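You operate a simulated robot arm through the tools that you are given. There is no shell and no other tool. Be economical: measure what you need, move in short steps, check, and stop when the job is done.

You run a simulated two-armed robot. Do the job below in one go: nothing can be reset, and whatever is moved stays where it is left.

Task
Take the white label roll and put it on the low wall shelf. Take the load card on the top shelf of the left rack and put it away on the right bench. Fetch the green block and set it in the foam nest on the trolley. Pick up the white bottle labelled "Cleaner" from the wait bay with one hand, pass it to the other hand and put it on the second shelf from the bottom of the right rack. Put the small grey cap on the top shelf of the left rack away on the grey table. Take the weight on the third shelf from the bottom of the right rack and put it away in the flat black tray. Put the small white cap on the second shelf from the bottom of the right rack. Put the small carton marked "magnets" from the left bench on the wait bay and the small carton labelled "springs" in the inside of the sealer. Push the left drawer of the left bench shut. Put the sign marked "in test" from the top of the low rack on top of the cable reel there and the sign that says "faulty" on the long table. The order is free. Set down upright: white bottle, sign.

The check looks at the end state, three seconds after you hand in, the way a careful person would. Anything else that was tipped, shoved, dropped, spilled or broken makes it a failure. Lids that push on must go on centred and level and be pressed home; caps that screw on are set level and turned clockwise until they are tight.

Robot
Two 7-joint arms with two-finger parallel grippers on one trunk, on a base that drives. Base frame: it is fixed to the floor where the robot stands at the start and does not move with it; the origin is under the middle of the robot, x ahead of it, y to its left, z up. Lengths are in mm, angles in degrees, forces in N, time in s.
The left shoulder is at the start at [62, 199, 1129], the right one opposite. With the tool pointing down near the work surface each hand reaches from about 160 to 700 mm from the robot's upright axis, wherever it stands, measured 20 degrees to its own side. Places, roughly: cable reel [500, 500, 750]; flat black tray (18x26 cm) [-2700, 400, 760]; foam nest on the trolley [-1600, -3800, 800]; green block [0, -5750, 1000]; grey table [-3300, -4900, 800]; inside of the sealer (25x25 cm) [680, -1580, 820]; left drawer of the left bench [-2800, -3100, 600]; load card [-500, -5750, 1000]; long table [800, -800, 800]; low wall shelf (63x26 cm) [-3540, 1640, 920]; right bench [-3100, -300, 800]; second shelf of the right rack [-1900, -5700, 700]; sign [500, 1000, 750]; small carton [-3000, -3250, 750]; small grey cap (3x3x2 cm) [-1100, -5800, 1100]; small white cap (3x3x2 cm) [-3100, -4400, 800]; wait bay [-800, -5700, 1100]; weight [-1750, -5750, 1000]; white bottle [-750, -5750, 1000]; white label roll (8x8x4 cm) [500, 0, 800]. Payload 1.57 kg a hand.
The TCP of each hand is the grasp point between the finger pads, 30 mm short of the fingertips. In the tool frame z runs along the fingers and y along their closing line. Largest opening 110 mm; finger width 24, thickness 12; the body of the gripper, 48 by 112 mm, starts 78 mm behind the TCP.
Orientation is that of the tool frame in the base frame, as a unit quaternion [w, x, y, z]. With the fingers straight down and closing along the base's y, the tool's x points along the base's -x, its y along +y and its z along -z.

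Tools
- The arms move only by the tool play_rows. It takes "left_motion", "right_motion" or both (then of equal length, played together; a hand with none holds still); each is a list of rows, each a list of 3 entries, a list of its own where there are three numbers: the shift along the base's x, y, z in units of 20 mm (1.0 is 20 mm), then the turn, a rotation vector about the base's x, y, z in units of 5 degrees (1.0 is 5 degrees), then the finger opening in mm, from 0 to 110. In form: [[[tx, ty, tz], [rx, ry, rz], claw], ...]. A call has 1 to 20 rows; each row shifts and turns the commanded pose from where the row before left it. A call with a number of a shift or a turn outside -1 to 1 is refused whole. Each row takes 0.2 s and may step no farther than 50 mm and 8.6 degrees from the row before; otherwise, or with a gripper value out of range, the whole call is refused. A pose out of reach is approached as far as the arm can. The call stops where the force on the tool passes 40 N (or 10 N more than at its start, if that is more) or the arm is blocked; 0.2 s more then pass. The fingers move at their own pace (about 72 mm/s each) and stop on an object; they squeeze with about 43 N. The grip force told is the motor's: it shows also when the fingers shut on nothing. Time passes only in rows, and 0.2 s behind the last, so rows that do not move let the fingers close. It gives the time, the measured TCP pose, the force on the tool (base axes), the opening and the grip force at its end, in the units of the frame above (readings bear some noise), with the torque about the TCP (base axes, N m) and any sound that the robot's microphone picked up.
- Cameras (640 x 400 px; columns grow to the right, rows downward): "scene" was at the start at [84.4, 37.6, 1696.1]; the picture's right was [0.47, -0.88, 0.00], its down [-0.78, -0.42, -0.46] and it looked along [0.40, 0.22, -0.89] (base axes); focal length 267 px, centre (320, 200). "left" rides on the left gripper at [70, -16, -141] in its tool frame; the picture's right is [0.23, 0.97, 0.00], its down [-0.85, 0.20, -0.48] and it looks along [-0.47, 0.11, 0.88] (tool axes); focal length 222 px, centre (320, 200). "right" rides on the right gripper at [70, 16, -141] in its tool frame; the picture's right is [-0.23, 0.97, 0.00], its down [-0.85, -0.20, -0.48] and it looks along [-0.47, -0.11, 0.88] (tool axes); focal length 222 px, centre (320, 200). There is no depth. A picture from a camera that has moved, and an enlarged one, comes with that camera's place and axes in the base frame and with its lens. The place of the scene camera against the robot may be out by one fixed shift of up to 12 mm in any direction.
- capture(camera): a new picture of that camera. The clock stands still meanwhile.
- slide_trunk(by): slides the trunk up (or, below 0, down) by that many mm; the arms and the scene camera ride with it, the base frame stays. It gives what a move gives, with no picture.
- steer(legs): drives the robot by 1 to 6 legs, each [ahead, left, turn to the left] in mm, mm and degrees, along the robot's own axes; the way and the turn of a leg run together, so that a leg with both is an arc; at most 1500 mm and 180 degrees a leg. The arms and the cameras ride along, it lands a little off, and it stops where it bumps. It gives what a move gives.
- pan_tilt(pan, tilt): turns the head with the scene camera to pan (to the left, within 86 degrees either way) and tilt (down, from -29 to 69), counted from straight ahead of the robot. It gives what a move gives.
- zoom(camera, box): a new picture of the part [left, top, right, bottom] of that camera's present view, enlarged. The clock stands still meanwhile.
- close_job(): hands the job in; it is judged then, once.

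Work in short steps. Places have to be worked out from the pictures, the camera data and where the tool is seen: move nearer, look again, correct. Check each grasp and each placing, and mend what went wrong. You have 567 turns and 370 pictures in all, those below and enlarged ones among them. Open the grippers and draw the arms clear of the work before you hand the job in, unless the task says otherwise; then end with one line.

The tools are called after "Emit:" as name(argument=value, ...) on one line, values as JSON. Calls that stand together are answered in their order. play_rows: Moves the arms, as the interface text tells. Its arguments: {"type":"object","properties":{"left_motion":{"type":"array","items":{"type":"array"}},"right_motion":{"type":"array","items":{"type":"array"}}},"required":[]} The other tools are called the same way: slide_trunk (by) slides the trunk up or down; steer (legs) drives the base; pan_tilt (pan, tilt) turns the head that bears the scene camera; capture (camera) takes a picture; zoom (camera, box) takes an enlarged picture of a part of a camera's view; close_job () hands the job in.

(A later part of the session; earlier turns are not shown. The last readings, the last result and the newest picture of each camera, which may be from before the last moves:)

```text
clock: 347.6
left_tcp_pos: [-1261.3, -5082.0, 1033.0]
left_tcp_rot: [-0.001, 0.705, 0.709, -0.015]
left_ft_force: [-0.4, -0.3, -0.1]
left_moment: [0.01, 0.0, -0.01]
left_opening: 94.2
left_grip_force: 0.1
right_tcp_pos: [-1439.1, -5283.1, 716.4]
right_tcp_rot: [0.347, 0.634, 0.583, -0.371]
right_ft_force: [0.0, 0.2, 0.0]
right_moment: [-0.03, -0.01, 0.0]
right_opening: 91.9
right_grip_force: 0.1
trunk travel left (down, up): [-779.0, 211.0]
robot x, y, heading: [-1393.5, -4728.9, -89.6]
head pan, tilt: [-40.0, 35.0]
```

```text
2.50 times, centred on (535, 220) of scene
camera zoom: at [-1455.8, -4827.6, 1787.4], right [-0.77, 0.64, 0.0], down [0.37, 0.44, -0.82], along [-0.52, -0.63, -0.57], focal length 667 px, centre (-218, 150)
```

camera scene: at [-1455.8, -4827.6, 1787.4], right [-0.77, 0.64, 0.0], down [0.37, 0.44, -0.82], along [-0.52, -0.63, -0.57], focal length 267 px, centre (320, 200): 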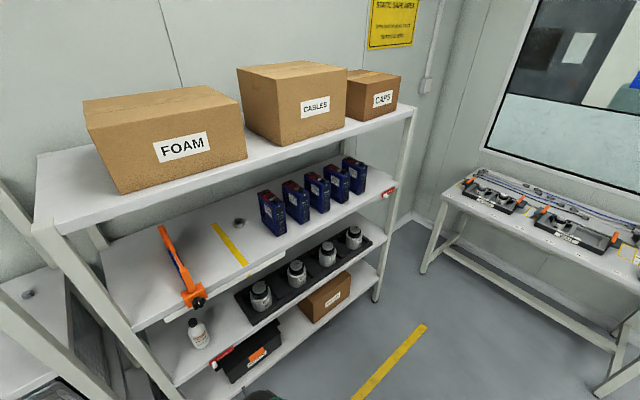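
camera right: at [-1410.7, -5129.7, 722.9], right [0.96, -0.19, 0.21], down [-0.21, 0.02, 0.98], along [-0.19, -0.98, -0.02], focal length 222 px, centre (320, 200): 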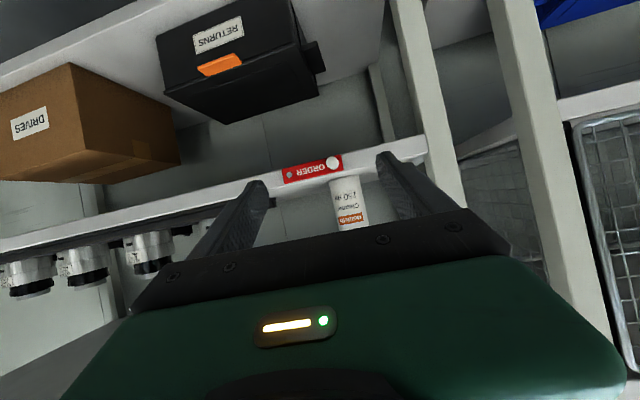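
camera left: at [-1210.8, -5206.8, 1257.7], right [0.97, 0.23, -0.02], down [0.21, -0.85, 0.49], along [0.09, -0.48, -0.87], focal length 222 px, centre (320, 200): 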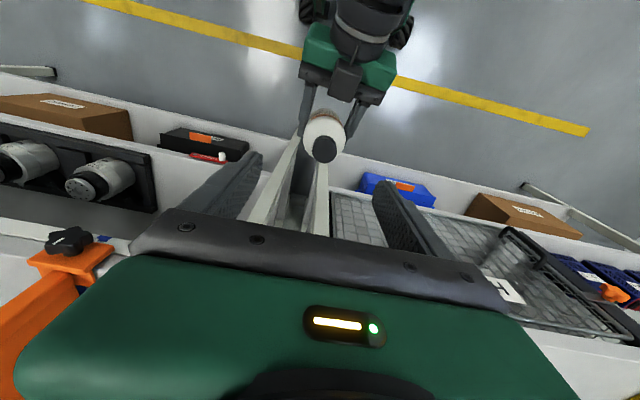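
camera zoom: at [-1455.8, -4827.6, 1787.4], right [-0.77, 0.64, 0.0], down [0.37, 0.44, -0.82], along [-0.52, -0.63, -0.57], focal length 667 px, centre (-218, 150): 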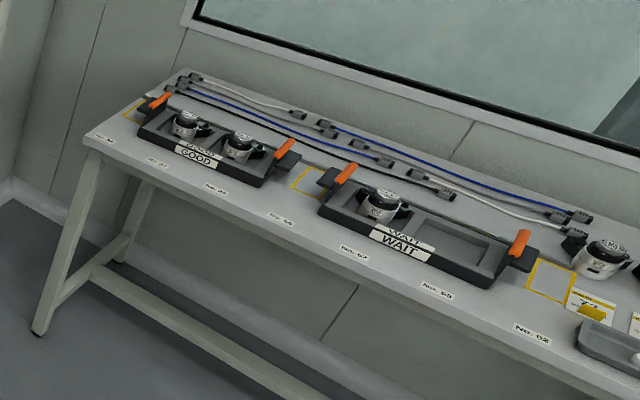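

Weight is a ~45 mm ring at ≈(−1763, −5766, 1004). I raise the trunk, tuck the left hand, and raise the right hand with slightly less tilt.

Emit:
slide_trunk(by=200)

Emit:
play_rows(left_motion=[[[0.7, 0.6, 0], [0, 0, 0], 94], [[0.7, 0.6, 0], [0, 0, 0], 94], [[0.7, 0.6, 0], [0, 0, 0], 94], [[0.7, 0.6, 0], [0, 0, 0], 94], [[0.7, 0.6, 0], [0, 0, 0], 94], [[0.7, 0.6, 0], [0, 0, 0], 94], [[0.7, 0.6, 0], [0, 0, 0], 94], [[0.7, 0.6, 0], [0, 0, 0], 94]], right_motion=[[[0, 0, 1], [0.3, 0, 0], 70], [[0, 0, 1], [0.3, 0, 0], 70], [[0, 0, 1], [0.3, 0, 0], 70], [[0, 0, 1], [0.3, 0, 0], 70], [[0, 0, 1], [0.3, 0, 0], 70], [[0, 0, 1], [0.3, 0, 0], 70], [[0, 0, 1], [0.3, 0, 0], 70], [[0, 0, 1], [0.3, 0, 0], 70]])

```text
clock: 349.7
left_tcp_pos: [-1259.4, -5082.5, 1232.5]
left_tcp_rot: [0.0, 0.705, 0.709, -0.014]
left_ft_force: [-0.1, -0.4, -0.4]
left_moment: [-0.01, 0.01, -0.01]
left_opening: 94.1
left_grip_force: 0.1
right_tcp_pos: [-1438.2, -5283.3, 915.1]
right_tcp_rot: [0.347, 0.634, 0.583, -0.371]
right_ft_force: [-1.0, 0.1, -0.2]
right_moment: [0.01, 0.02, 0.02]
right_opening: 91.8
right_grip_force: 0.0
trunk travel left (down, up): [-979.0, 11.0]
robot x, y, heading: [-1396.0, -4733.5, -89.5]
head pan, tilt: [-40.0, 35.0]
```

```text
clock: 351.5
left_tcp_pos: [-1141.6, -5033.3, 1229.9]
left_tcp_rot: [-0.002, 0.706, 0.709, -0.014]
left_ft_force: [0.2, -0.5, 0.1]
left_moment: [0.02, 0.01, 0.02]
left_opening: 94.4
left_grip_force: 0.1
left hand out of reach, approached as far as the arm can: row 4, 5, 6, 7, 8
right_tcp_pos: [-1438.0, -5282.8, 1076.1]
right_tcp_rot: [0.279, 0.666, 0.618, -0.309]
right_ft_force: [-0.1, 0.1, -0.3]
right_moment: [0.0, -0.02, 0.02]
right_opening: 70.1
right_grip_force: 0.0
trunk travel left (down, up): [-979.0, 11.0]
robot x, y, heading: [-1394.1, -4732.2, -89.6]
head pan, tilt: [-40.0, 35.0]
```

Now drive to face the weight and approach part-way.

Emit:
steer(legs=[[0, -322, 0], [300, 0, 0]])

Emit:
capture(camera="right")

Emit:
pan_tilt(pan=-8, tilt=40)

Emit:
capture(camera="scene")

```text
clock: 354.8
left_tcp_pos: [-1458.2, -5211.4, 1227.6]
left_tcp_rot: [-0.004, 0.704, 0.71, -0.015]
left_ft_force: [-0.5, -0.9, -1.2]
left_moment: [0.07, 0.0, 0.02]
left_opening: 94.2
left_grip_force: 0.0
right_tcp_pos: [-1749.2, -5456.4, 1074.3]
right_tcp_rot: [0.279, 0.664, 0.624, -0.304]
right_ft_force: [0.0, 20.4, 22.0]
right_moment: [-0.41, -0.99, 1.0]
right_opening: 70.2
right_grip_force: 0.0
trunk travel left (down, up): [-979.0, 11.0]
robot x, y, heading: [-1718.0, -4909.9, -89.9]
head pan, tilt: [-40.0, 35.0]
stopped in leg 2: the force on the tool passed its limit at 216 N (the readings are from after the stop); the commanded pose is now the measured one
```

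```text
244 pictures are left
camera right: at [-1723.0, -5305.3, 1115.9], right [0.96, -0.22, 0.16], down [-0.2, -0.19, 0.96], along [-0.18, -0.96, -0.23], focal length 222 px, centre (320, 200)
```

right: 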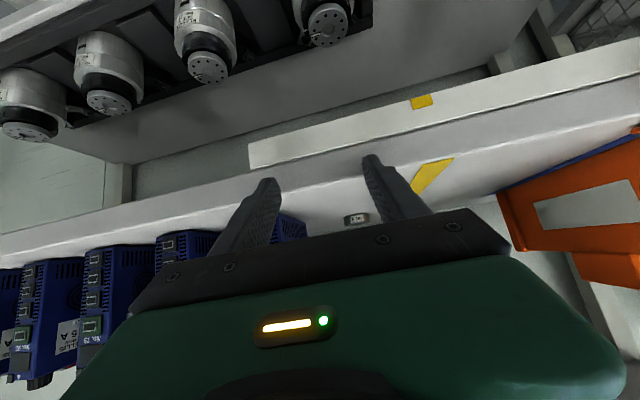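

```text
clock: 355.7
left_tcp_pos: [-1460.1, -5210.0, 1230.5]
left_tcp_rot: [-0.001, 0.704, 0.71, -0.015]
left_ft_force: [-0.4, 0.2, 0.7]
left_moment: [-0.01, 0.0, -0.01]
left_opening: 94.2
left_grip_force: 0.1
right_tcp_pos: [-1752.7, -5454.2, 1075.9]
right_tcp_rot: [0.278, 0.666, 0.622, -0.304]
right_ft_force: [-0.5, 0.2, 0.2]
right_moment: [0.01, 0.01, 0.03]
right_opening: 70.1
right_grip_force: 0.0
trunk travel left (down, up): [-979.0, 11.0]
robot x, y, heading: [-1719.0, -4910.4, -89.7]
head pan, tilt: [-8.0, 40.0]
```

```text
243 pictures are left
camera scene: at [-1724.8, -5022.1, 1979.8], right [-0.99, 0.13, 0.0], down [0.08, 0.64, -0.77], along [-0.1, -0.76, -0.64], focal length 267 px, centre (320, 200)
```

scene: 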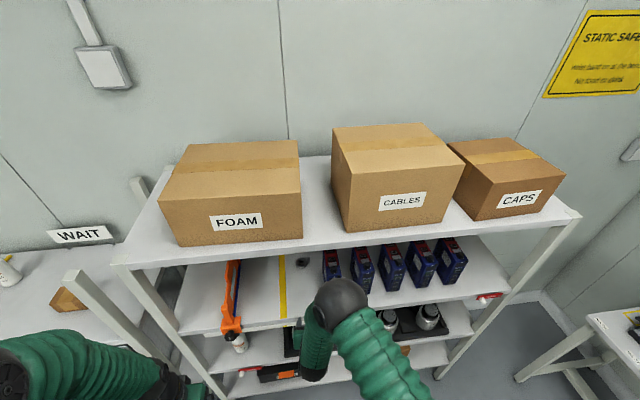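

A fingertip bumped the shelf edge: the third shelf is higher than I judged, z≈1060 (weight then at ≈(−1741, −5712)). Nothing appears displaced. I back off, raise the hand 75 mm, and check the shelf.

Emit:
steer(legs=[[-70, 0, 0]])

Emit:
play_rows(right_motion=[[[0, 0, 0.75], [0, 0, 0], 70], [[0, 0, 0.75], [0, 0, 0], 70], [[0, 0, 0.75], [0, 0, 0], 70], [[0, 0, 0.75], [0, 0, 0], 70], [[0, 0, 0.75], [0, 0, 0], 70]])

Emit:
capture(camera="right")

```text
clock: 356.8
left_tcp_pos: [-1462.4, -5154.7, 1226.9]
left_tcp_rot: [-0.004, 0.705, 0.71, -0.01]
left_ft_force: [0.3, -2.1, -0.3]
left_moment: [0.13, 0.0, -0.02]
left_opening: 94.1
left_grip_force: 0.0
right_tcp_pos: [-1757.4, -5396.7, 1069.4]
right_tcp_rot: [0.276, 0.667, 0.623, -0.301]
right_ft_force: [-0.4, -0.5, 0.4]
right_moment: [0.07, -0.02, -0.01]
right_opening: 70.1
right_grip_force: 0.1
trunk travel left (down, up): [-979.0, 11.0]
robot x, y, heading: [-1720.4, -4837.9, -89.8]
head pan, tilt: [-8.0, 40.0]
```

```text
clock: 358.0
left_tcp_pos: [-1467.2, -5135.6, 1233.9]
left_tcp_rot: [0.001, 0.705, 0.709, -0.015]
left_ft_force: [-0.1, -0.6, 0.5]
left_moment: [0.01, -0.01, 0.01]
left_opening: 93.9
left_grip_force: 0.1
right_tcp_pos: [-1759.7, -5379.8, 1152.8]
right_tcp_rot: [0.282, 0.665, 0.622, -0.304]
right_ft_force: [0.2, 0.0, -0.5]
right_moment: [0.02, 0.0, -0.01]
right_opening: 70.0
right_grip_force: 0.0
trunk travel left (down, up): [-979.0, 11.0]
robot x, y, heading: [-1720.3, -4840.0, -89.7]
head pan, tilt: [-8.0, 40.0]
```

```text
242 pictures are left
camera right: at [-1732.8, -5229.1, 1194.3], right [0.96, -0.22, 0.17], down [-0.21, -0.19, 0.96], along [-0.18, -0.96, -0.22], focal length 222 px, centre (320, 200)
```

right: 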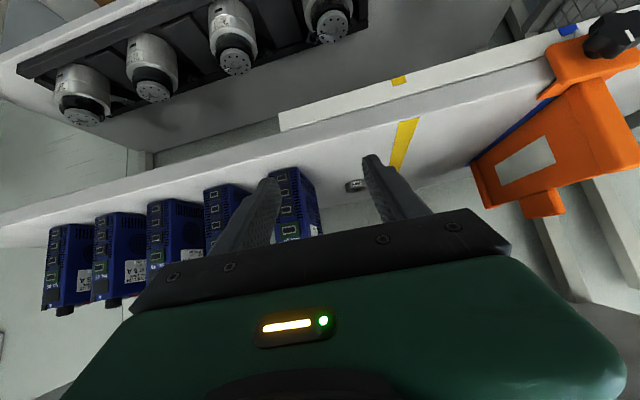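

Weight at ≈(−1737, −5704). I shift +22 mm in x and drive 230 mm forward at this height.

Emit:
play_rows(right_motion=[[[0.55, 0, 0], [0, 0, 0], 70], [[0.55, 0, 0], [0, 0, 0], 70]])

Emit:
steer(legs=[[230, 0, 0]])

Emit:
capture(camera="right")

```text
clock: 358.6
left_tcp_pos: [-1463.5, -5137.1, 1231.1]
left_tcp_rot: [0.0, 0.704, 0.71, -0.014]
left_ft_force: [0.5, -0.1, -0.5]
left_moment: [0.0, -0.01, 0.03]
left_opening: 94.2
left_grip_force: 0.0
right_tcp_pos: [-1733.6, -5382.1, 1151.9]
right_tcp_rot: [0.281, 0.665, 0.622, -0.305]
right_ft_force: [0.2, -0.2, -0.3]
right_moment: [0.0, 0.01, 0.03]
right_opening: 69.7
right_grip_force: 0.2
trunk travel left (down, up): [-979.0, 11.0]
robot x, y, heading: [-1716.4, -4838.8, -89.7]
head pan, tilt: [-8.0, 40.0]
```

```text
clock: 360.3
left_tcp_pos: [-1462.3, -5361.9, 1234.4]
left_tcp_rot: [0.001, 0.703, 0.711, -0.016]
left_ft_force: [0.5, 0.8, 0.3]
left_moment: [-0.02, -0.02, 0.0]
left_opening: 93.9
left_grip_force: 0.0
right_tcp_pos: [-1731.6, -5608.1, 1154.8]
right_tcp_rot: [0.281, 0.664, 0.622, -0.305]
right_ft_force: [0.2, -1.1, -0.6]
right_moment: [0.01, 0.0, -0.01]
right_opening: 69.8
right_grip_force: 0.0
trunk travel left (down, up): [-979.0, 11.0]
robot x, y, heading: [-1714.0, -5071.6, -89.4]
head pan, tilt: [-8.0, 40.0]
```

```text
241 pictures are left
camera right: at [-1704.5, -5457.0, 1194.6], right [0.96, -0.21, 0.17], down [-0.21, -0.19, 0.96], along [-0.18, -0.96, -0.22], focal length 222 px, centre (320, 200)
```

right: 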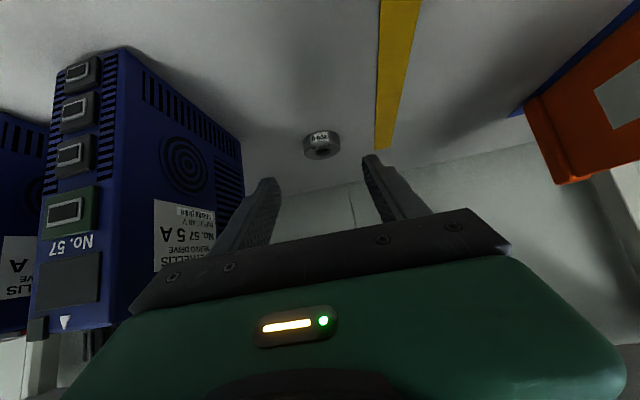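

Weight is centred between the fingers. I approach along the tool direction, stopping slightly short to check.

Emit:
play_rows(right_motion=[[[-0.03, -0.8, -0.5], [0, 0, 0], 76], [[-0.03, -0.8, -0.5], [0, 0, 0], 76], [[-0.03, -0.8, -0.5], [0, 0, 0], 76], [[-0.03, -0.8, -0.5], [0, 0, 0], 76], [[-0.03, -0.7, -0.5], [0, 0, 0], 76]])

Emit:
capture(camera="right")

```text
clock: 361.5
left_tcp_pos: [-1462.8, -5348.3, 1237.2]
left_tcp_rot: [0.006, 0.703, 0.711, -0.021]
left_ft_force: [-0.8, 0.4, -0.1]
left_moment: [-0.04, 0.01, -0.02]
left_opening: 94.2
left_grip_force: 0.1
right_tcp_pos: [-1733.5, -5673.3, 1111.4]
right_tcp_rot: [0.285, 0.662, 0.621, -0.307]
right_ft_force: [0.0, 0.1, -0.3]
right_moment: [0.02, 0.01, -0.03]
right_opening: 76.3
right_grip_force: 0.1
trunk travel left (down, up): [-979.0, 11.0]
robot x, y, heading: [-1712.6, -5068.0, -89.4]
head pan, tilt: [-8.0, 40.0]
```

```text
240 pictures are left
camera right: at [-1707.7, -5521.2, 1150.4], right [0.96, -0.21, 0.17], down [-0.21, -0.18, 0.96], along [-0.17, -0.96, -0.21], focal length 222 px, centre (320, 200)
```

right: 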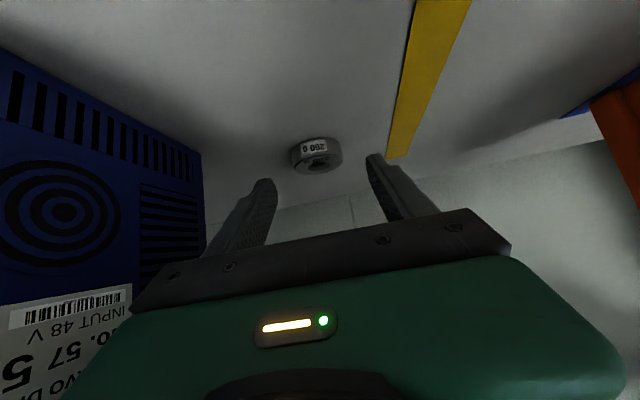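

Nearly there. I move the last 18 mm forward and 20 mm down.

Emit:
play_rows(right_motion=[[[0, -0.45, -0.4], [0, 0, 0], 76], [[0, -0.45, -0.3], [0, 0, 0], 76], [[0, -0.1, -0.2], [0, 0, 0], 76], [[0, 0, -0.1], [0, 0, 0], 76]])

Emit:
capture(camera="right")

```text
clock: 362.5
left_tcp_pos: [-1463.4, -5344.2, 1236.2]
left_tcp_rot: [0.008, 0.703, 0.71, -0.02]
left_ft_force: [0.9, -0.3, 1.4]
left_moment: [0.01, 0.02, -0.03]
left_opening: 94.0
left_grip_force: 0.0
right_tcp_pos: [-1735.4, -5690.1, 1093.6]
right_tcp_rot: [0.287, 0.662, 0.62, -0.309]
right_ft_force: [-0.2, 0.0, 0.4]
right_moment: [0.04, 0.02, 0.01]
right_opening: 76.0
right_grip_force: 0.0
trunk travel left (down, up): [-979.0, 11.0]
robot x, y, heading: [-1715.7, -5070.9, -89.4]
head pan, tilt: [-8.0, 40.0]
```

```text
239 pictures are left
camera right: at [-1709.8, -5538.7, 1132.6], right [0.96, -0.21, 0.17], down [-0.21, -0.17, 0.96], along [-0.17, -0.96, -0.21], focal length 222 px, centre (320, 200)
```

right: 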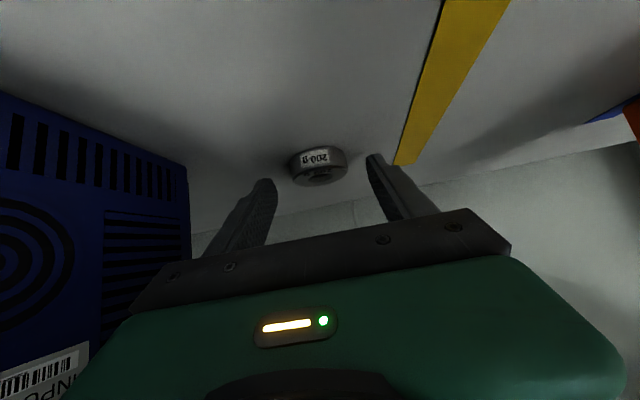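

I lower 5 mm more and close on the weight.

Emit:
play_rows(right_motion=[[[0, 0, -0.25], [0, 0, 0], 76], [[0, 0, 0], [0, 0, 0], 25], [[0, 0, 0], [0, 0, 0], 25], [[0, 0, 0], [0, 0, 0], 25], [[0, 0, 0], [0, 0, 0], 25]])

Emit:
capture(camera="right")

```text
clock: 363.7
left_tcp_pos: [-1465.2, -5346.0, 1237.8]
left_tcp_rot: [0.007, 0.704, 0.71, -0.02]
left_ft_force: [0.3, 0.0, 0.3]
left_moment: [-0.02, 0.0, 0.01]
left_opening: 94.3
left_grip_force: 0.1
right_tcp_pos: [-1736.9, -5690.6, 1089.1]
right_tcp_rot: [0.288, 0.662, 0.62, -0.309]
right_ft_force: [0.1, 1.3, 12.7]
right_moment: [-0.09, -0.25, -0.01]
right_opening: 45.1
right_grip_force: 42.5
trunk travel left (down, up): [-979.0, 11.0]
robot x, y, heading: [-1716.1, -5067.3, -89.4]
head pan, tilt: [-8.0, 40.0]
```

```text
238 pictures are left
camera right: at [-1710.7, -5540.2, 1127.0], right [0.96, -0.21, 0.17], down [-0.21, -0.17, 0.96], along [-0.17, -0.96, -0.21], focal length 222 px, centre (320, 200)
```

right: 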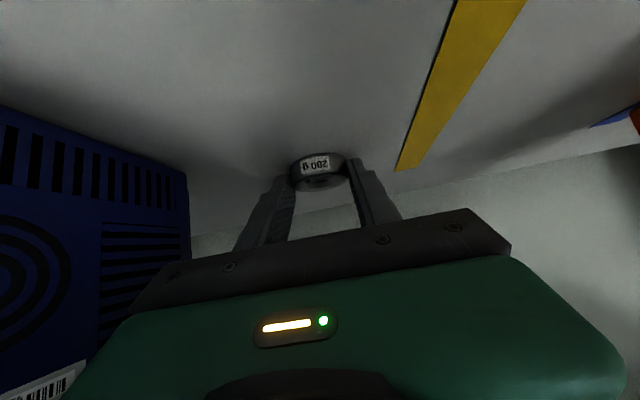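

Gripped at 45 mm. I lift slowly and look.

Emit:
play_rows(right_motion=[[[0, 0, 0.2], [0, 0, 0], 25], [[0, 0, 0.4], [0, 0, 0], 25], [[0, 0, 0.6], [0, 0, 0], 25], [[0, 0, 0.6], [0, 0, 0], 25], [[0, 0, 0.6], [0, 0, 0], 25], [[0, 0, 0.6], [0, 0, 0], 25]])

Emit:
capture(camera="right")

```text
clock: 364.2
left_tcp_pos: [-1466.7, -5353.0, 1236.2]
left_tcp_rot: [0.006, 0.704, 0.71, -0.017]
left_ft_force: [-0.4, -0.3, 0.1]
left_moment: [-0.04, 0.0, 0.02]
left_opening: 94.1
left_grip_force: 0.1
right_tcp_pos: [-1734.5, -5694.1, 1088.3]
right_tcp_rot: [0.287, 0.661, 0.622, -0.307]
right_ft_force: [6.3, -0.2, 22.2]
right_moment: [-0.4, -0.79, 0.12]
right_opening: 45.3
right_grip_force: 43.2
trunk travel left (down, up): [-979.0, 11.0]
robot x, y, heading: [-1717.5, -5066.6, -89.4]
head pan, tilt: [-8.0, 40.0]
stopped in row 2 (right hand): the force on the tool passed its limit at 47 N (the readings are from after the stop); the commanded pose is now the measured one
```

```text
237 pictures are left
camera right: at [-1709.8, -5541.7, 1127.2], right [0.96, -0.21, 0.17], down [-0.21, -0.17, 0.96], along [-0.17, -0.96, -0.21], focal length 222 px, centre (320, 200)
```

right: 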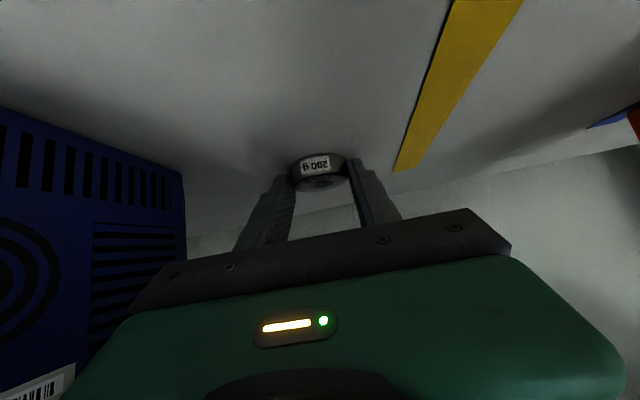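

The fingertip was still pressing on the shelf. I lift again.

Emit:
play_rows(right_motion=[[[0, 0.1, 0.6], [0, 0, 0], 25], [[0, 0.1, 0.6], [0, 0, 0], 25], [[0, 0.1, 0.6], [0, 0, 0], 25], [[0, 0, 0.6], [0, 0, 0], 25], [[0, 0, 0.6], [0, 0, 0], 25]])

Emit:
capture(camera="right")

```text
clock: 364.5
left_tcp_pos: [-1467.2, -5357.5, 1233.8]
left_tcp_rot: [0.004, 0.704, 0.71, -0.017]
left_ft_force: [-0.1, 0.1, 0.1]
left_moment: [0.0, -0.01, 0.0]
left_opening: 93.9
left_grip_force: 0.1
right_tcp_pos: [-1733.7, -5694.9, 1087.7]
right_tcp_rot: [0.287, 0.661, 0.622, -0.307]
right_ft_force: [6.2, 3.5, 21.0]
right_moment: [-0.21, -0.73, 0.25]
right_opening: 45.4
right_grip_force: 43.3
trunk travel left (down, up): [-979.0, 11.0]
robot x, y, heading: [-1714.8, -5064.9, -89.6]
head pan, tilt: [-8.0, 40.0]
stopped in row 1 (right hand): the force on the tool passed its limit at 51 N (the readings are from after the stop); the commanded pose is now the measured one
```

```text
236 pictures are left
camera right: at [-1708.7, -5544.5, 1127.3], right [0.96, -0.2, 0.17], down [-0.21, -0.18, 0.96], along [-0.17, -0.96, -0.21], focal length 222 px, centre (320, 200)
```

right: 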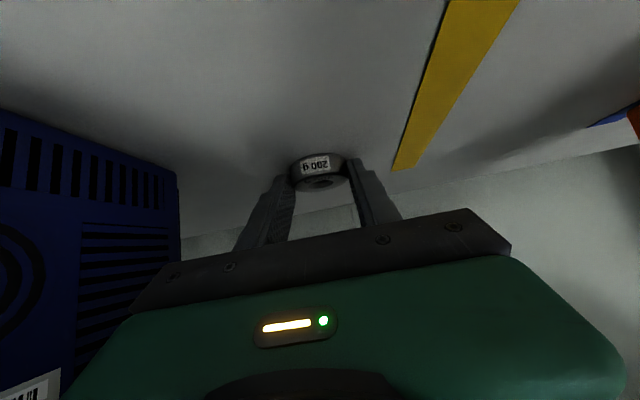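

I use the trunk to lift instead (10 mm) to break the contact.

Emit:
slide_trunk(by=10)

```text
clock: 364.9
left_tcp_pos: [-1465.6, -5361.6, 1237.0]
left_tcp_rot: [0.002, 0.704, 0.71, -0.014]
left_ft_force: [0.2, -0.1, -0.1]
left_moment: [0.01, -0.02, 0.0]
left_opening: 94.0
left_grip_force: 0.1
right_tcp_pos: [-1733.2, -5698.5, 1088.3]
right_tcp_rot: [0.288, 0.66, 0.623, -0.307]
right_ft_force: [3.0, 6.8, 22.5]
right_moment: [-0.16, -0.71, 0.21]
right_opening: 45.4
right_grip_force: 42.8
trunk travel left (down, up): [-983.0, 7.0]
robot x, y, heading: [-1712.9, -5065.3, -89.4]
head pan, tilt: [-8.0, 40.0]
stopped: the force on the tool passed its limit at 51 N (the readings are from after the stop); the commanded pose is now the measured one
```

I let things settle with still rows, then try a tiny upward move.

Emit:
play_rows(right_motion=[[[0, 0, 0], [0, 0, 0], 25], [[0, 0, 0], [0, 0, 0], 25], [[0, 0, 0.1], [0, 0, 0], 25], [[0, 0, 0.1], [0, 0, 0], 25], [[0, 0, 0.1], [0, 0, 0], 25]])

```text
clock: 365.7
left_tcp_pos: [-1465.4, -5367.9, 1235.5]
left_tcp_rot: [0.0, 0.704, 0.71, -0.012]
left_ft_force: [0.1, 0.0, -0.1]
left_moment: [-0.05, -0.02, 0.0]
left_opening: 93.9
left_grip_force: 0.1
right_tcp_pos: [-1732.3, -5704.2, 1088.0]
right_tcp_rot: [0.29, 0.658, 0.624, -0.307]
right_ft_force: [4.3, 8.8, 31.1]
right_moment: [-0.27, -0.94, 0.39]
right_opening: 45.3
right_grip_force: 43.3
trunk travel left (down, up): [-983.0, 7.0]
robot x, y, heading: [-1715.6, -5062.4, -89.5]
head pan, tilt: [-8.0, 40.0]
stopped in row 4 (right hand): the force on the tool passed its limit at 43 N (the readings are from after the stop); the commanded pose is now the measured one
```

The hand slides forward rather than up. I look at the arm with the scene camera.

Emit:
pan_tilt(pan=-15, tilt=62)

Emit:
capture(camera="scene")

Emit:
capture(camera="left")

```text
clock: 366.6
left_tcp_pos: [-1464.5, -5366.6, 1235.1]
left_tcp_rot: [0.0, 0.704, 0.71, -0.012]
left_ft_force: [-0.1, -0.3, 0.5]
left_moment: [0.03, -0.04, 0.0]
left_opening: 94.1
left_grip_force: 0.1
right_tcp_pos: [-1733.4, -5704.4, 1087.5]
right_tcp_rot: [0.289, 0.658, 0.624, -0.308]
right_ft_force: [15.9, 2.5, 44.9]
right_moment: [-0.64, -1.48, 0.38]
right_opening: 45.3
right_grip_force: 42.8
trunk travel left (down, up): [-983.0, 7.0]
robot x, y, heading: [-1714.9, -5067.5, -89.5]
head pan, tilt: [-15.0, 62.0]
```

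```text
235 pictures are left
camera scene: at [-1739.7, -5102.7, 1956.9], right [-0.97, 0.25, -0.01], down [0.22, 0.84, -0.49], along [-0.12, -0.48, -0.87], focal length 267 px, centre (320, 200)
```

scene: 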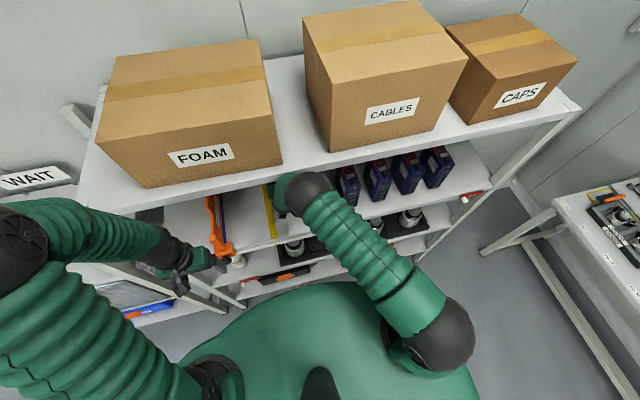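

```text
234 pictures are left
camera left: at [-1480.3, -5294.9, 1375.7], right [0.97, 0.24, -0.02], down [0.22, -0.84, 0.49], along [0.1, -0.48, -0.87], focal length 222 px, centre (320, 200)
```

left: 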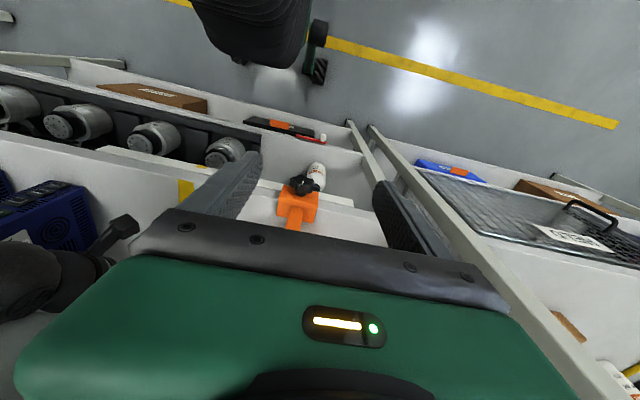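

The wrist is close under the top shelf. I flatten the tool (tilt more horizontal) to lower the wrist before lifting.

Emit:
play_rows(right_motion=[[[0, 0.15, 0], [-0.6, 0, 0], 25], [[0, 0.1, 0.1], [-0.6, 0, 0], 25], [[0, 0.1, 0.2], [-0.6, 0, 0], 25]])

Emit:
capture(camera="right")

```text
clock: 367.1
left_tcp_pos: [-1465.2, -5378.9, 1230.7]
left_tcp_rot: [-0.004, 0.704, 0.71, -0.008]
left_ft_force: [-0.5, 0.6, 0.2]
left_moment: [-0.03, 0.01, -0.01]
left_opening: 93.9
left_grip_force: 0.1
right_tcp_pos: [-1732.6, -5715.4, 1087.1]
right_tcp_rot: [0.309, 0.65, 0.611, -0.329]
right_ft_force: [7.4, -0.9, 22.4]
right_moment: [-0.26, -0.59, 0.15]
right_opening: 45.3
right_grip_force: 43.5
trunk travel left (down, up): [-983.0, 7.0]
robot x, y, heading: [-1717.9, -5065.6, -89.6]
head pan, tilt: [-15.0, 62.0]
stopped in row 2 (right hand): the force on the tool passed its limit at 70 N (the readings are from after the stop); the commanded pose is now the measured one
```

```text
233 pictures are left
camera right: at [-1707.7, -5561.3, 1115.5], right [0.96, -0.19, 0.18], down [-0.21, -0.11, 0.97], along [-0.17, -0.98, -0.14], focal length 222 px, centre (320, 200)
```

right: 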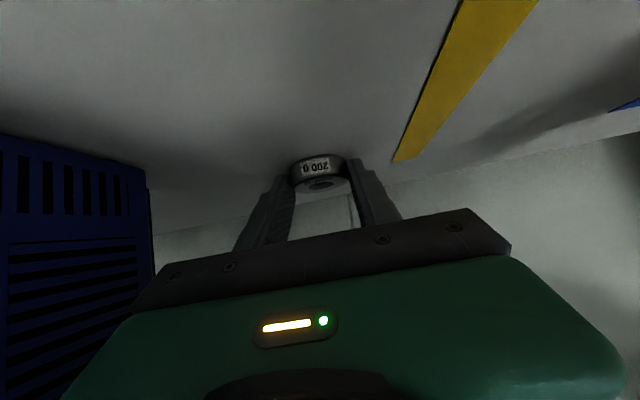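

The robot leans as if the wrist is caught under the top shelf's front lip. I rotate the tool flatter about the wrist (TCP moves up and forward), keeping the wrist still.

Emit:
play_rows(right_motion=[[[0, -0.5, 0.65], [-0.6, 0, 0], 25], [[0, -0.5, 0.65], [-0.6, 0, 0], 25], [[0, -0.5, 0.65], [-0.6, 0, 0], 25]])

Emit:
capture(camera="right")

```text
clock: 367.9
left_tcp_pos: [-1465.9, -5378.1, 1229.6]
left_tcp_rot: [-0.003, 0.703, 0.711, -0.009]
left_ft_force: [-0.1, -0.9, -0.1]
left_moment: [0.0, 0.0, 0.0]
left_opening: 93.8
left_grip_force: 0.1
right_tcp_pos: [-1738.2, -5735.2, 1113.3]
right_tcp_rot: [0.349, 0.626, 0.59, -0.371]
right_ft_force: [-0.2, 0.1, -2.8]
right_moment: [0.04, -0.01, -0.01]
right_opening: 45.2
right_grip_force: 42.9
trunk travel left (down, up): [-983.0, 7.0]
robot x, y, heading: [-1717.9, -5061.7, -89.7]
head pan, tilt: [-15.0, 62.0]
```

```text
232 pictures are left
camera right: at [-1712.1, -5579.2, 1119.5], right [0.97, -0.17, 0.2], down [-0.2, 0.02, 0.98], along [-0.17, -0.99, -0.01], focal length 222 px, centre (320, 200)
```

right: 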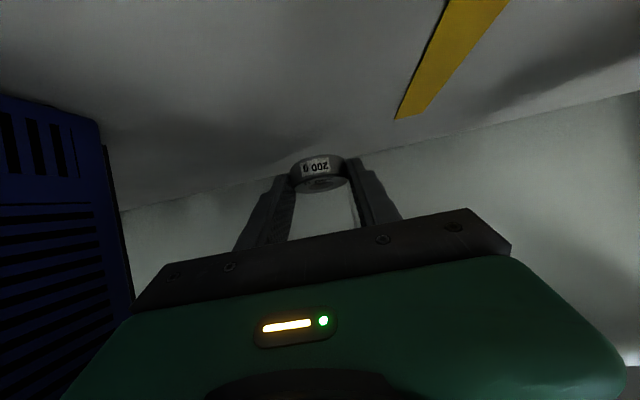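

Free: weight is held in the air. I flatten a bit more about the wrist, then lower the whole arm to unhook the wrist.

Emit:
play_rows(right_motion=[[[0, -0.35, 0.75], [-0.6, 0, 0], 25], [[0, -0.35, 0.75], [-0.6, 0, 0], 25], [[0, -0.3, 0.75], [-0.6, 0, 0], 25]])

Emit:
play_rows(right_motion=[[[0, 0, -0.5], [0, 0, 0], 25], [[0, 0, -0.5], [0, 0, 0], 25], [[0, 0, -0.5], [0, 0, 0], 25]])

Emit:
capture(camera="scene")

```text
clock: 368.9
left_tcp_pos: [-1465.8, -5381.5, 1235.5]
left_tcp_rot: [-0.005, 0.704, 0.71, -0.008]
left_ft_force: [-0.3, 0.0, 0.0]
left_moment: [0.01, -0.01, 0.01]
left_opening: 94.0
left_grip_force: 0.0
right_tcp_pos: [-1739.9, -5745.9, 1141.2]
right_tcp_rot: [0.384, 0.601, 0.569, -0.41]
right_ft_force: [0.1, -0.1, -1.7]
right_moment: [0.07, 0.02, -0.01]
right_opening: 44.8
right_grip_force: 43.0
trunk travel left (down, up): [-983.0, 7.0]
robot x, y, heading: [-1713.2, -5062.3, -89.5]
head pan, tilt: [-15.0, 62.0]
stopped in row 3 (right hand): the arm was blocked; the commanded pose is now the measured one
```

```text
clock: 369.7
left_tcp_pos: [-1465.5, -5388.1, 1229.0]
left_tcp_rot: [-0.006, 0.704, 0.71, -0.006]
left_ft_force: [-0.9, -0.2, 0.1]
left_moment: [0.0, 0.03, 0.05]
left_opening: 94.1
left_grip_force: 0.1
right_tcp_pos: [-1740.0, -5755.5, 1108.7]
right_tcp_rot: [0.386, 0.6, 0.568, -0.41]
right_ft_force: [0.4, 0.7, -2.0]
right_moment: [0.02, 0.0, 0.03]
right_opening: 45.1
right_grip_force: 43.0
trunk travel left (down, up): [-983.0, 7.0]
robot x, y, heading: [-1715.6, -5064.7, -89.5]
head pan, tilt: [-15.0, 62.0]
```

```text
231 pictures are left
camera scene: at [-1740.3, -5123.3, 1955.6], right [-0.97, 0.25, -0.01], down [0.22, 0.85, -0.48], along [-0.12, -0.47, -0.88], focal length 267 px, centre (320, 200)
```

scene: 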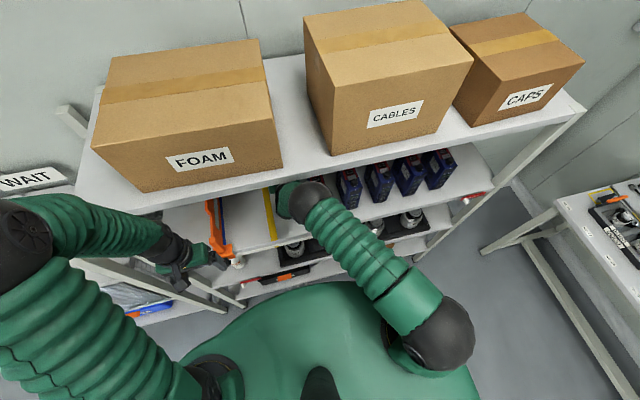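

The wrist now sits below the shelf edge. I retract by driving back slowly, a short distance first.

Emit:
steer(legs=[[-60, 0, 0]])

Emit:
capture(camera="scene")

Emit:
capture(camera="right")

```text
clock: 370.7
left_tcp_pos: [-1465.2, -5348.9, 1223.3]
left_tcp_rot: [-0.013, 0.703, 0.711, 0.001]
left_ft_force: [0.7, 0.6, 0.1]
left_moment: [0.07, 0.0, 0.01]
left_opening: 94.1
left_grip_force: 0.1
right_tcp_pos: [-1740.5, -5715.6, 1097.0]
right_tcp_rot: [0.379, 0.604, 0.571, -0.405]
right_ft_force: [-0.1, 0.8, -1.3]
right_moment: [0.04, 0.0, 0.0]
right_opening: 44.9
right_grip_force: 43.2
trunk travel left (down, up): [-983.0, 7.0]
robot x, y, heading: [-1717.3, -5007.3, -89.5]
head pan, tilt: [-15.0, 62.0]
```

```text
230 pictures are left
camera scene: at [-1738.5, -5105.8, 1953.9], right [-0.97, 0.25, 0.0], down [0.22, 0.86, -0.46], along [-0.12, -0.45, -0.89], focal length 267 px, centre (320, 200)
```

scene: 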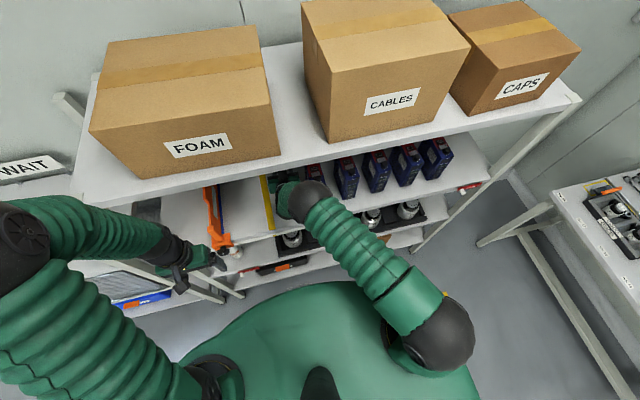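

```text
229 pictures are left
camera right: at [-1715.2, -5561.0, 1086.5], right [0.97, -0.14, 0.2], down [-0.19, 0.13, 0.97], along [-0.17, -0.98, 0.1], focal length 222 px, centre (320, 200)
```

right: 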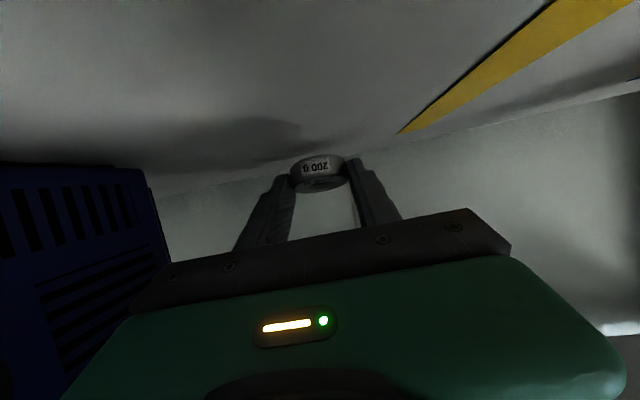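

The body seems to lean progressively. I read the state again without moving to see whether it is drifting.

Emit:
pan_tilt(pan=-15, tilt=55)

Emit:
pan_tilt(pan=-15, tilt=60)

```text
clock: 371.4
left_tcp_pos: [-1463.3, -5340.3, 1223.9]
left_tcp_rot: [-0.013, 0.704, 0.71, -0.002]
left_ft_force: [0.2, 0.7, -0.3]
left_moment: [0.0, 0.03, 0.05]
left_opening: 94.1
left_grip_force: 0.1
right_tcp_pos: [-1739.3, -5709.6, 1101.2]
right_tcp_rot: [0.381, 0.603, 0.57, -0.409]
right_ft_force: [0.4, 0.8, -2.5]
right_moment: [0.06, 0.02, 0.0]
right_opening: 44.9
right_grip_force: 42.9
trunk travel left (down, up): [-983.0, 7.0]
robot x, y, heading: [-1721.1, -5002.0, -89.5]
head pan, tilt: [-15.0, 55.0]
```

```text
clock: 372.0
left_tcp_pos: [-1462.8, -5339.8, 1226.0]
left_tcp_rot: [-0.011, 0.704, 0.71, -0.004]
left_ft_force: [-0.3, -0.4, -0.3]
left_moment: [-0.01, 0.02, 0.0]
left_opening: 94.1
left_grip_force: 0.2
right_tcp_pos: [-1738.7, -5707.9, 1102.8]
right_tcp_rot: [0.382, 0.602, 0.569, -0.409]
right_ft_force: [0.4, 0.3, -1.7]
right_moment: [0.05, -0.04, -0.05]
right_opening: 45.0
right_grip_force: 43.3
trunk travel left (down, up): [-983.0, 7.0]
robot x, y, heading: [-1717.5, -5002.4, -89.3]
head pan, tilt: [-15.0, 60.0]
```

Emit:
zoom(camera="scene", box=[200, 120, 420, 280])

```text
2.50 times, centred on (310, 200) of scene
camera zoom: at [-1735.2, -5093.7, 1957.1], right [-0.97, 0.25, 0.0], down [0.22, 0.84, -0.5], along [-0.13, -0.48, -0.87], focal length 667 px, centre (345, 200)
```

zoom: 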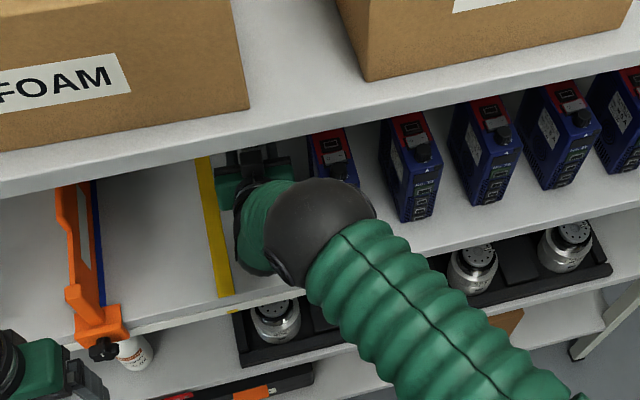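

Nothing visibly snags: the wrist has clearance above and below. I back out another 80 mm and check.

Emit:
steer(legs=[[-80, 0, 0]])

Emit:
zoom(camera="scene", box=[200, 100, 420, 260])

```text
clock: 373.1
left_tcp_pos: [-1462.5, -5277.7, 1220.5]
left_tcp_rot: [-0.017, 0.704, 0.71, 0.002]
left_ft_force: [-0.4, -1.3, -0.9]
left_moment: [0.06, 0.0, -0.01]
left_opening: 94.2
left_grip_force: 0.1
right_tcp_pos: [-1739.0, -5643.7, 1093.3]
right_tcp_rot: [0.377, 0.605, 0.573, -0.405]
right_ft_force: [-0.6, -0.1, -2.6]
right_moment: [0.02, -0.02, 0.06]
right_opening: 45.2
right_grip_force: 42.8
trunk travel left (down, up): [-983.0, 7.0]
robot x, y, heading: [-1718.6, -4920.2, -89.5]
head pan, tilt: [-15.0, 60.0]
```

```text
2.50 times, centred on (310, 180) of scene
camera zoom: at [-1735.7, -5042.4, 1955.3], right [-0.97, 0.25, 0.01], down [0.21, 0.85, -0.49], along [-0.13, -0.47, -0.87], focal length 667 px, centre (345, 250)
```

zoom: 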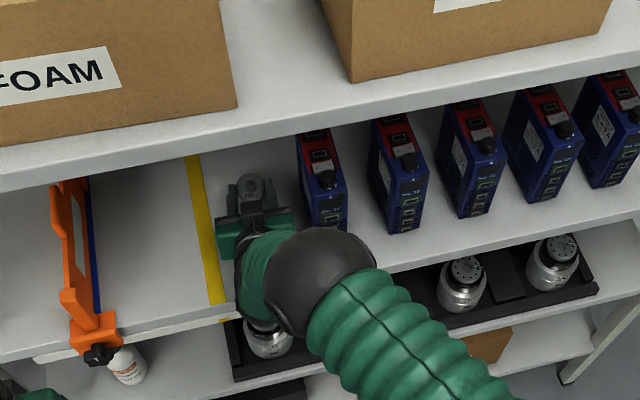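

It's coming out freely; the body is just swaying slowly with the trunk at full height. I raise the hand 40 mm while waiting for the sway to settle.

Emit:
play_rows(right_motion=[[[0, 0, 0.5], [0, 0, 0], 25], [[0, 0, 0.5], [0, 0, 0], 25], [[0, 0, 0.5], [0, 0, 0], 25], [[0, 0, 0.5], [0, 0, 0], 25], [[0, 0, 0], [0, 0, 0], 25], [[0, 0, 0], [0, 0, 0], 25], [[0, 0, 0], [0, 0, 0], 25], [[0, 0, 0], [0, 0, 0], 25], [[0, 0, 0], [0, 0, 0], 25], [[0, 0, 0], [0, 0, 0], 25]])

Emit:
capture(camera="right")

```text
clock: 375.3
left_tcp_pos: [-1463.5, -5261.3, 1225.6]
left_tcp_rot: [-0.011, 0.704, 0.71, -0.003]
left_ft_force: [0.3, 0.6, 0.1]
left_moment: [-0.01, 0.0, 0.02]
left_opening: 94.4
left_grip_force: 0.0
right_tcp_pos: [-1740.5, -5628.5, 1140.8]
right_tcp_rot: [0.382, 0.602, 0.57, -0.408]
right_ft_force: [-0.3, 0.0, -2.3]
right_moment: [0.0, 0.0, 0.02]
right_opening: 45.1
right_grip_force: 43.3
trunk travel left (down, up): [-983.0, 7.0]
robot x, y, heading: [-1717.0, -4920.1, -89.1]
head pan, tilt: [-15.0, 60.0]
```

```text
226 pictures are left
camera right: at [-1714.8, -5473.5, 1130.5], right [0.97, -0.14, 0.2], down [-0.19, 0.13, 0.97], along [-0.17, -0.98, 0.1], focal length 222 px, centre (320, 200)
```

right: 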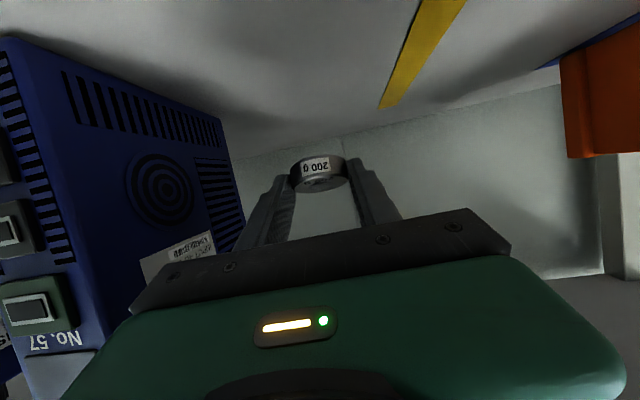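

Weight held well above the shelf. I back out fully and lower the trunk for stability.

Emit:
steer(legs=[[-250, 0, 0]])

Emit:
slide_trunk(by=-150)

Emit:
pan_tilt(pan=0, tilt=35)

Emit:
capture(camera="scene")

```text
clock: 377.1
left_tcp_pos: [-1465.7, -5016.8, 1224.5]
left_tcp_rot: [-0.012, 0.704, 0.711, -0.001]
left_ft_force: [0.2, 0.4, -0.5]
left_moment: [0.02, -0.02, 0.03]
left_opening: 94.0
left_grip_force: 0.0
right_tcp_pos: [-1743.5, -5384.4, 1137.8]
right_tcp_rot: [0.381, 0.603, 0.57, -0.408]
right_ft_force: [-0.7, 0.4, -2.0]
right_moment: [0.04, -0.03, 0.0]
right_opening: 45.3
right_grip_force: 43.2
trunk travel left (down, up): [-983.0, 7.0]
robot x, y, heading: [-1720.4, -4670.0, -89.5]
head pan, tilt: [-15.0, 60.0]
```

```text
clock: 378.8
left_tcp_pos: [-1466.7, -5008.1, 1076.2]
left_tcp_rot: [-0.01, 0.704, 0.71, -0.004]
left_ft_force: [-1.1, -0.2, 0.5]
left_moment: [0.05, 0.0, 0.04]
left_opening: 94.0
left_grip_force: 0.0
right_tcp_pos: [-1742.7, -5376.8, 993.3]
right_tcp_rot: [0.383, 0.602, 0.569, -0.41]
right_ft_force: [-0.4, -0.1, -2.5]
right_moment: [0.08, -0.03, -0.02]
right_opening: 45.2
right_grip_force: 43.2
trunk travel left (down, up): [-833.0, 157.0]
robot x, y, heading: [-1724.2, -4674.9, -89.1]
head pan, tilt: [-15.0, 60.0]
```

```text
clock: 379.7
left_tcp_pos: [-1465.9, -5009.8, 1076.3]
left_tcp_rot: [-0.01, 0.704, 0.711, -0.004]
left_ft_force: [-0.9, 0.1, 0.5]
left_moment: [0.04, 0.02, -0.01]
left_opening: 94.2
left_grip_force: 0.0
right_tcp_pos: [-1743.3, -5377.7, 994.1]
right_tcp_rot: [0.381, 0.603, 0.569, -0.409]
right_ft_force: [0.2, -0.1, -2.4]
right_moment: [0.04, 0.01, -0.01]
right_opening: 44.9
right_grip_force: 43.2
trunk travel left (down, up): [-833.0, 157.0]
robot x, y, heading: [-1723.5, -4673.3, -89.3]
head pan, tilt: [0.0, 35.0]
```

```text
225 pictures are left
camera scene: at [-1722.0, -4792.8, 1841.0], right [-1.0, -0.01, 0.0], down [-0.01, 0.58, -0.82], along [0.01, -0.82, -0.58], focal length 267 px, centre (320, 200)
```

scene: 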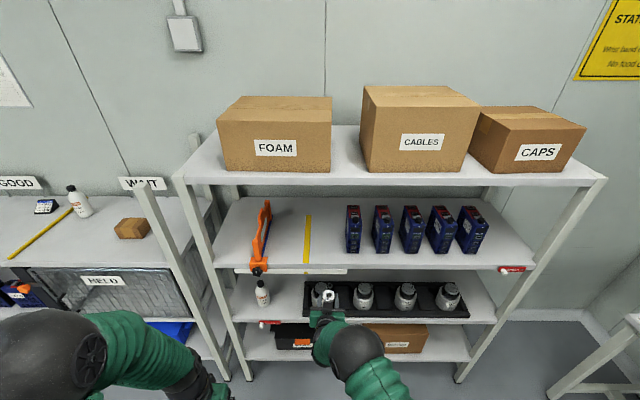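

All intact. I bring the right hand (with the weight) back to a vertical, tucked pose.

Emit:
play_rows(right_motion=[[[-0.2, 1, 0.4], [1, 0, 0], 25], [[-0.2, 1, 0.4], [1, 0, 0], 25], [[-0.2, 1, 0.4], [1, 0, 0], 25], [[-0.2, 1, 0.4], [1, 0, 0], 25], [[-0.2, 1, 0.4], [1, 0, 0], 25], [[-0.2, 1, 0.4], [1, 0, 0], 25], [[-0.2, 1, 0.4], [1, 0, 0], 25], [[-0.2, 1, 0.4], [1, 0, 0], 25], [[-0.2, 1, 0.4], [1, 0, 0], 25], [[-0.2, 1, 0.4], [1, 0, 0], 25], [[-0.2, 1, 0.4], [1, 0, 0], 25], [[-0.2, 1, 0.4], [1, 0, 0], 25], [[-0.2, 1, 0.4], [1, 0, 0], 25], [[-0.2, 1, 0.4], [1, 0, 0], 25], [[-0.2, 1, 0.4], [0, 0, 0], 25], [[-0.2, 1, 0.4], [0, 0, 0], 25], [[-0.2, 1, 0.4], [0, 0, 0], 25], [[-0.2, 1, 0.4], [0, 0, 0], 25]])

```text
clock: 381.7
left_tcp_pos: [-1468.3, -5007.6, 1076.6]
left_tcp_rot: [-0.009, 0.705, 0.709, -0.003]
left_ft_force: [0.7, 0.2, -0.5]
left_moment: [-0.01, 0.02, 0.01]
left_opening: 94.3
left_grip_force: 0.0
right_tcp_pos: [-1874.0, -5227.4, 1068.9]
right_tcp_rot: [0.129, 0.766, 0.601, -0.187]
right_ft_force: [-0.2, 0.2, -2.1]
right_moment: [0.02, -0.01, 0.02]
right_opening: 44.9
right_grip_force: 42.4
trunk travel left (down, up): [-833.0, 157.0]
robot x, y, heading: [-1722.9, -4673.4, -89.7]
head pan, tilt: [0.0, 35.0]
stopped in row 9 (right hand): the arm was blocked; the commanded pose is now the measured one
```

Blocked by a joint limit part-way with some yaw drift. I finish rotating to straight-down in place.

Emit:
play_rows(right_motion=[[[0, 0, 0], [0.65, -0.12, 0.34], 25], [[0, 0, 0], [0.65, -0.12, 0.34], 25], [[0, 0, 0], [0.65, -0.12, 0.34], 25], [[0, 0, 0], [0.65, -0.12, 0.34], 25], [[0, 0, 0], [0.65, -0.12, 0.34], 25], [[0, 0, 0], [0.65, -0.12, 0.34], 25], [[0, 0, 0], [0.65, -0.12, 0.34], 25], [[0, 0, 0], [0.65, -0.12, 0.34], 25]])

Emit:
capture(camera="right")

```text
clock: 383.5
left_tcp_pos: [-1468.4, -5009.1, 1074.5]
left_tcp_rot: [-0.009, 0.705, 0.71, -0.003]
left_ft_force: [0.2, -0.1, 0.3]
left_moment: [-0.02, -0.01, 0.01]
left_opening: 93.9
left_grip_force: 0.0
right_tcp_pos: [-1866.0, -5227.4, 1069.0]
right_tcp_rot: [0.0, 0.703, 0.711, 0.003]
right_ft_force: [0.4, -0.4, -2.2]
right_moment: [-0.03, -0.03, 0.0]
right_opening: 45.2
right_grip_force: 42.9
trunk travel left (down, up): [-833.0, 157.0]
robot x, y, heading: [-1720.4, -4673.5, -89.4]
head pan, tilt: [0.0, 35.0]
```

```text
224 pictures are left
camera right: at [-1852.0, -5158.1, 1211.0], right [0.98, -0.21, 0.0], down [-0.19, -0.86, 0.47], along [-0.1, -0.46, -0.88], focal length 222 px, centre (320, 200)
```

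right: 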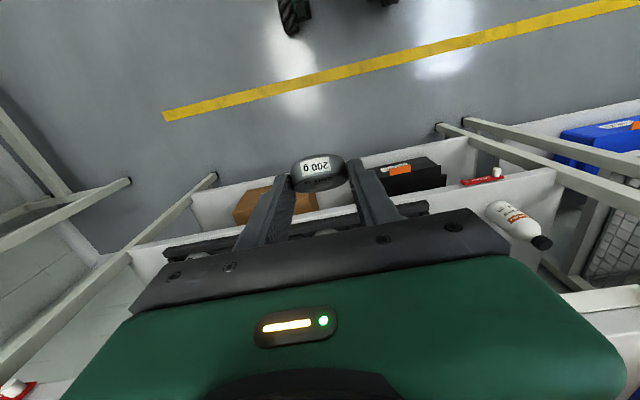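

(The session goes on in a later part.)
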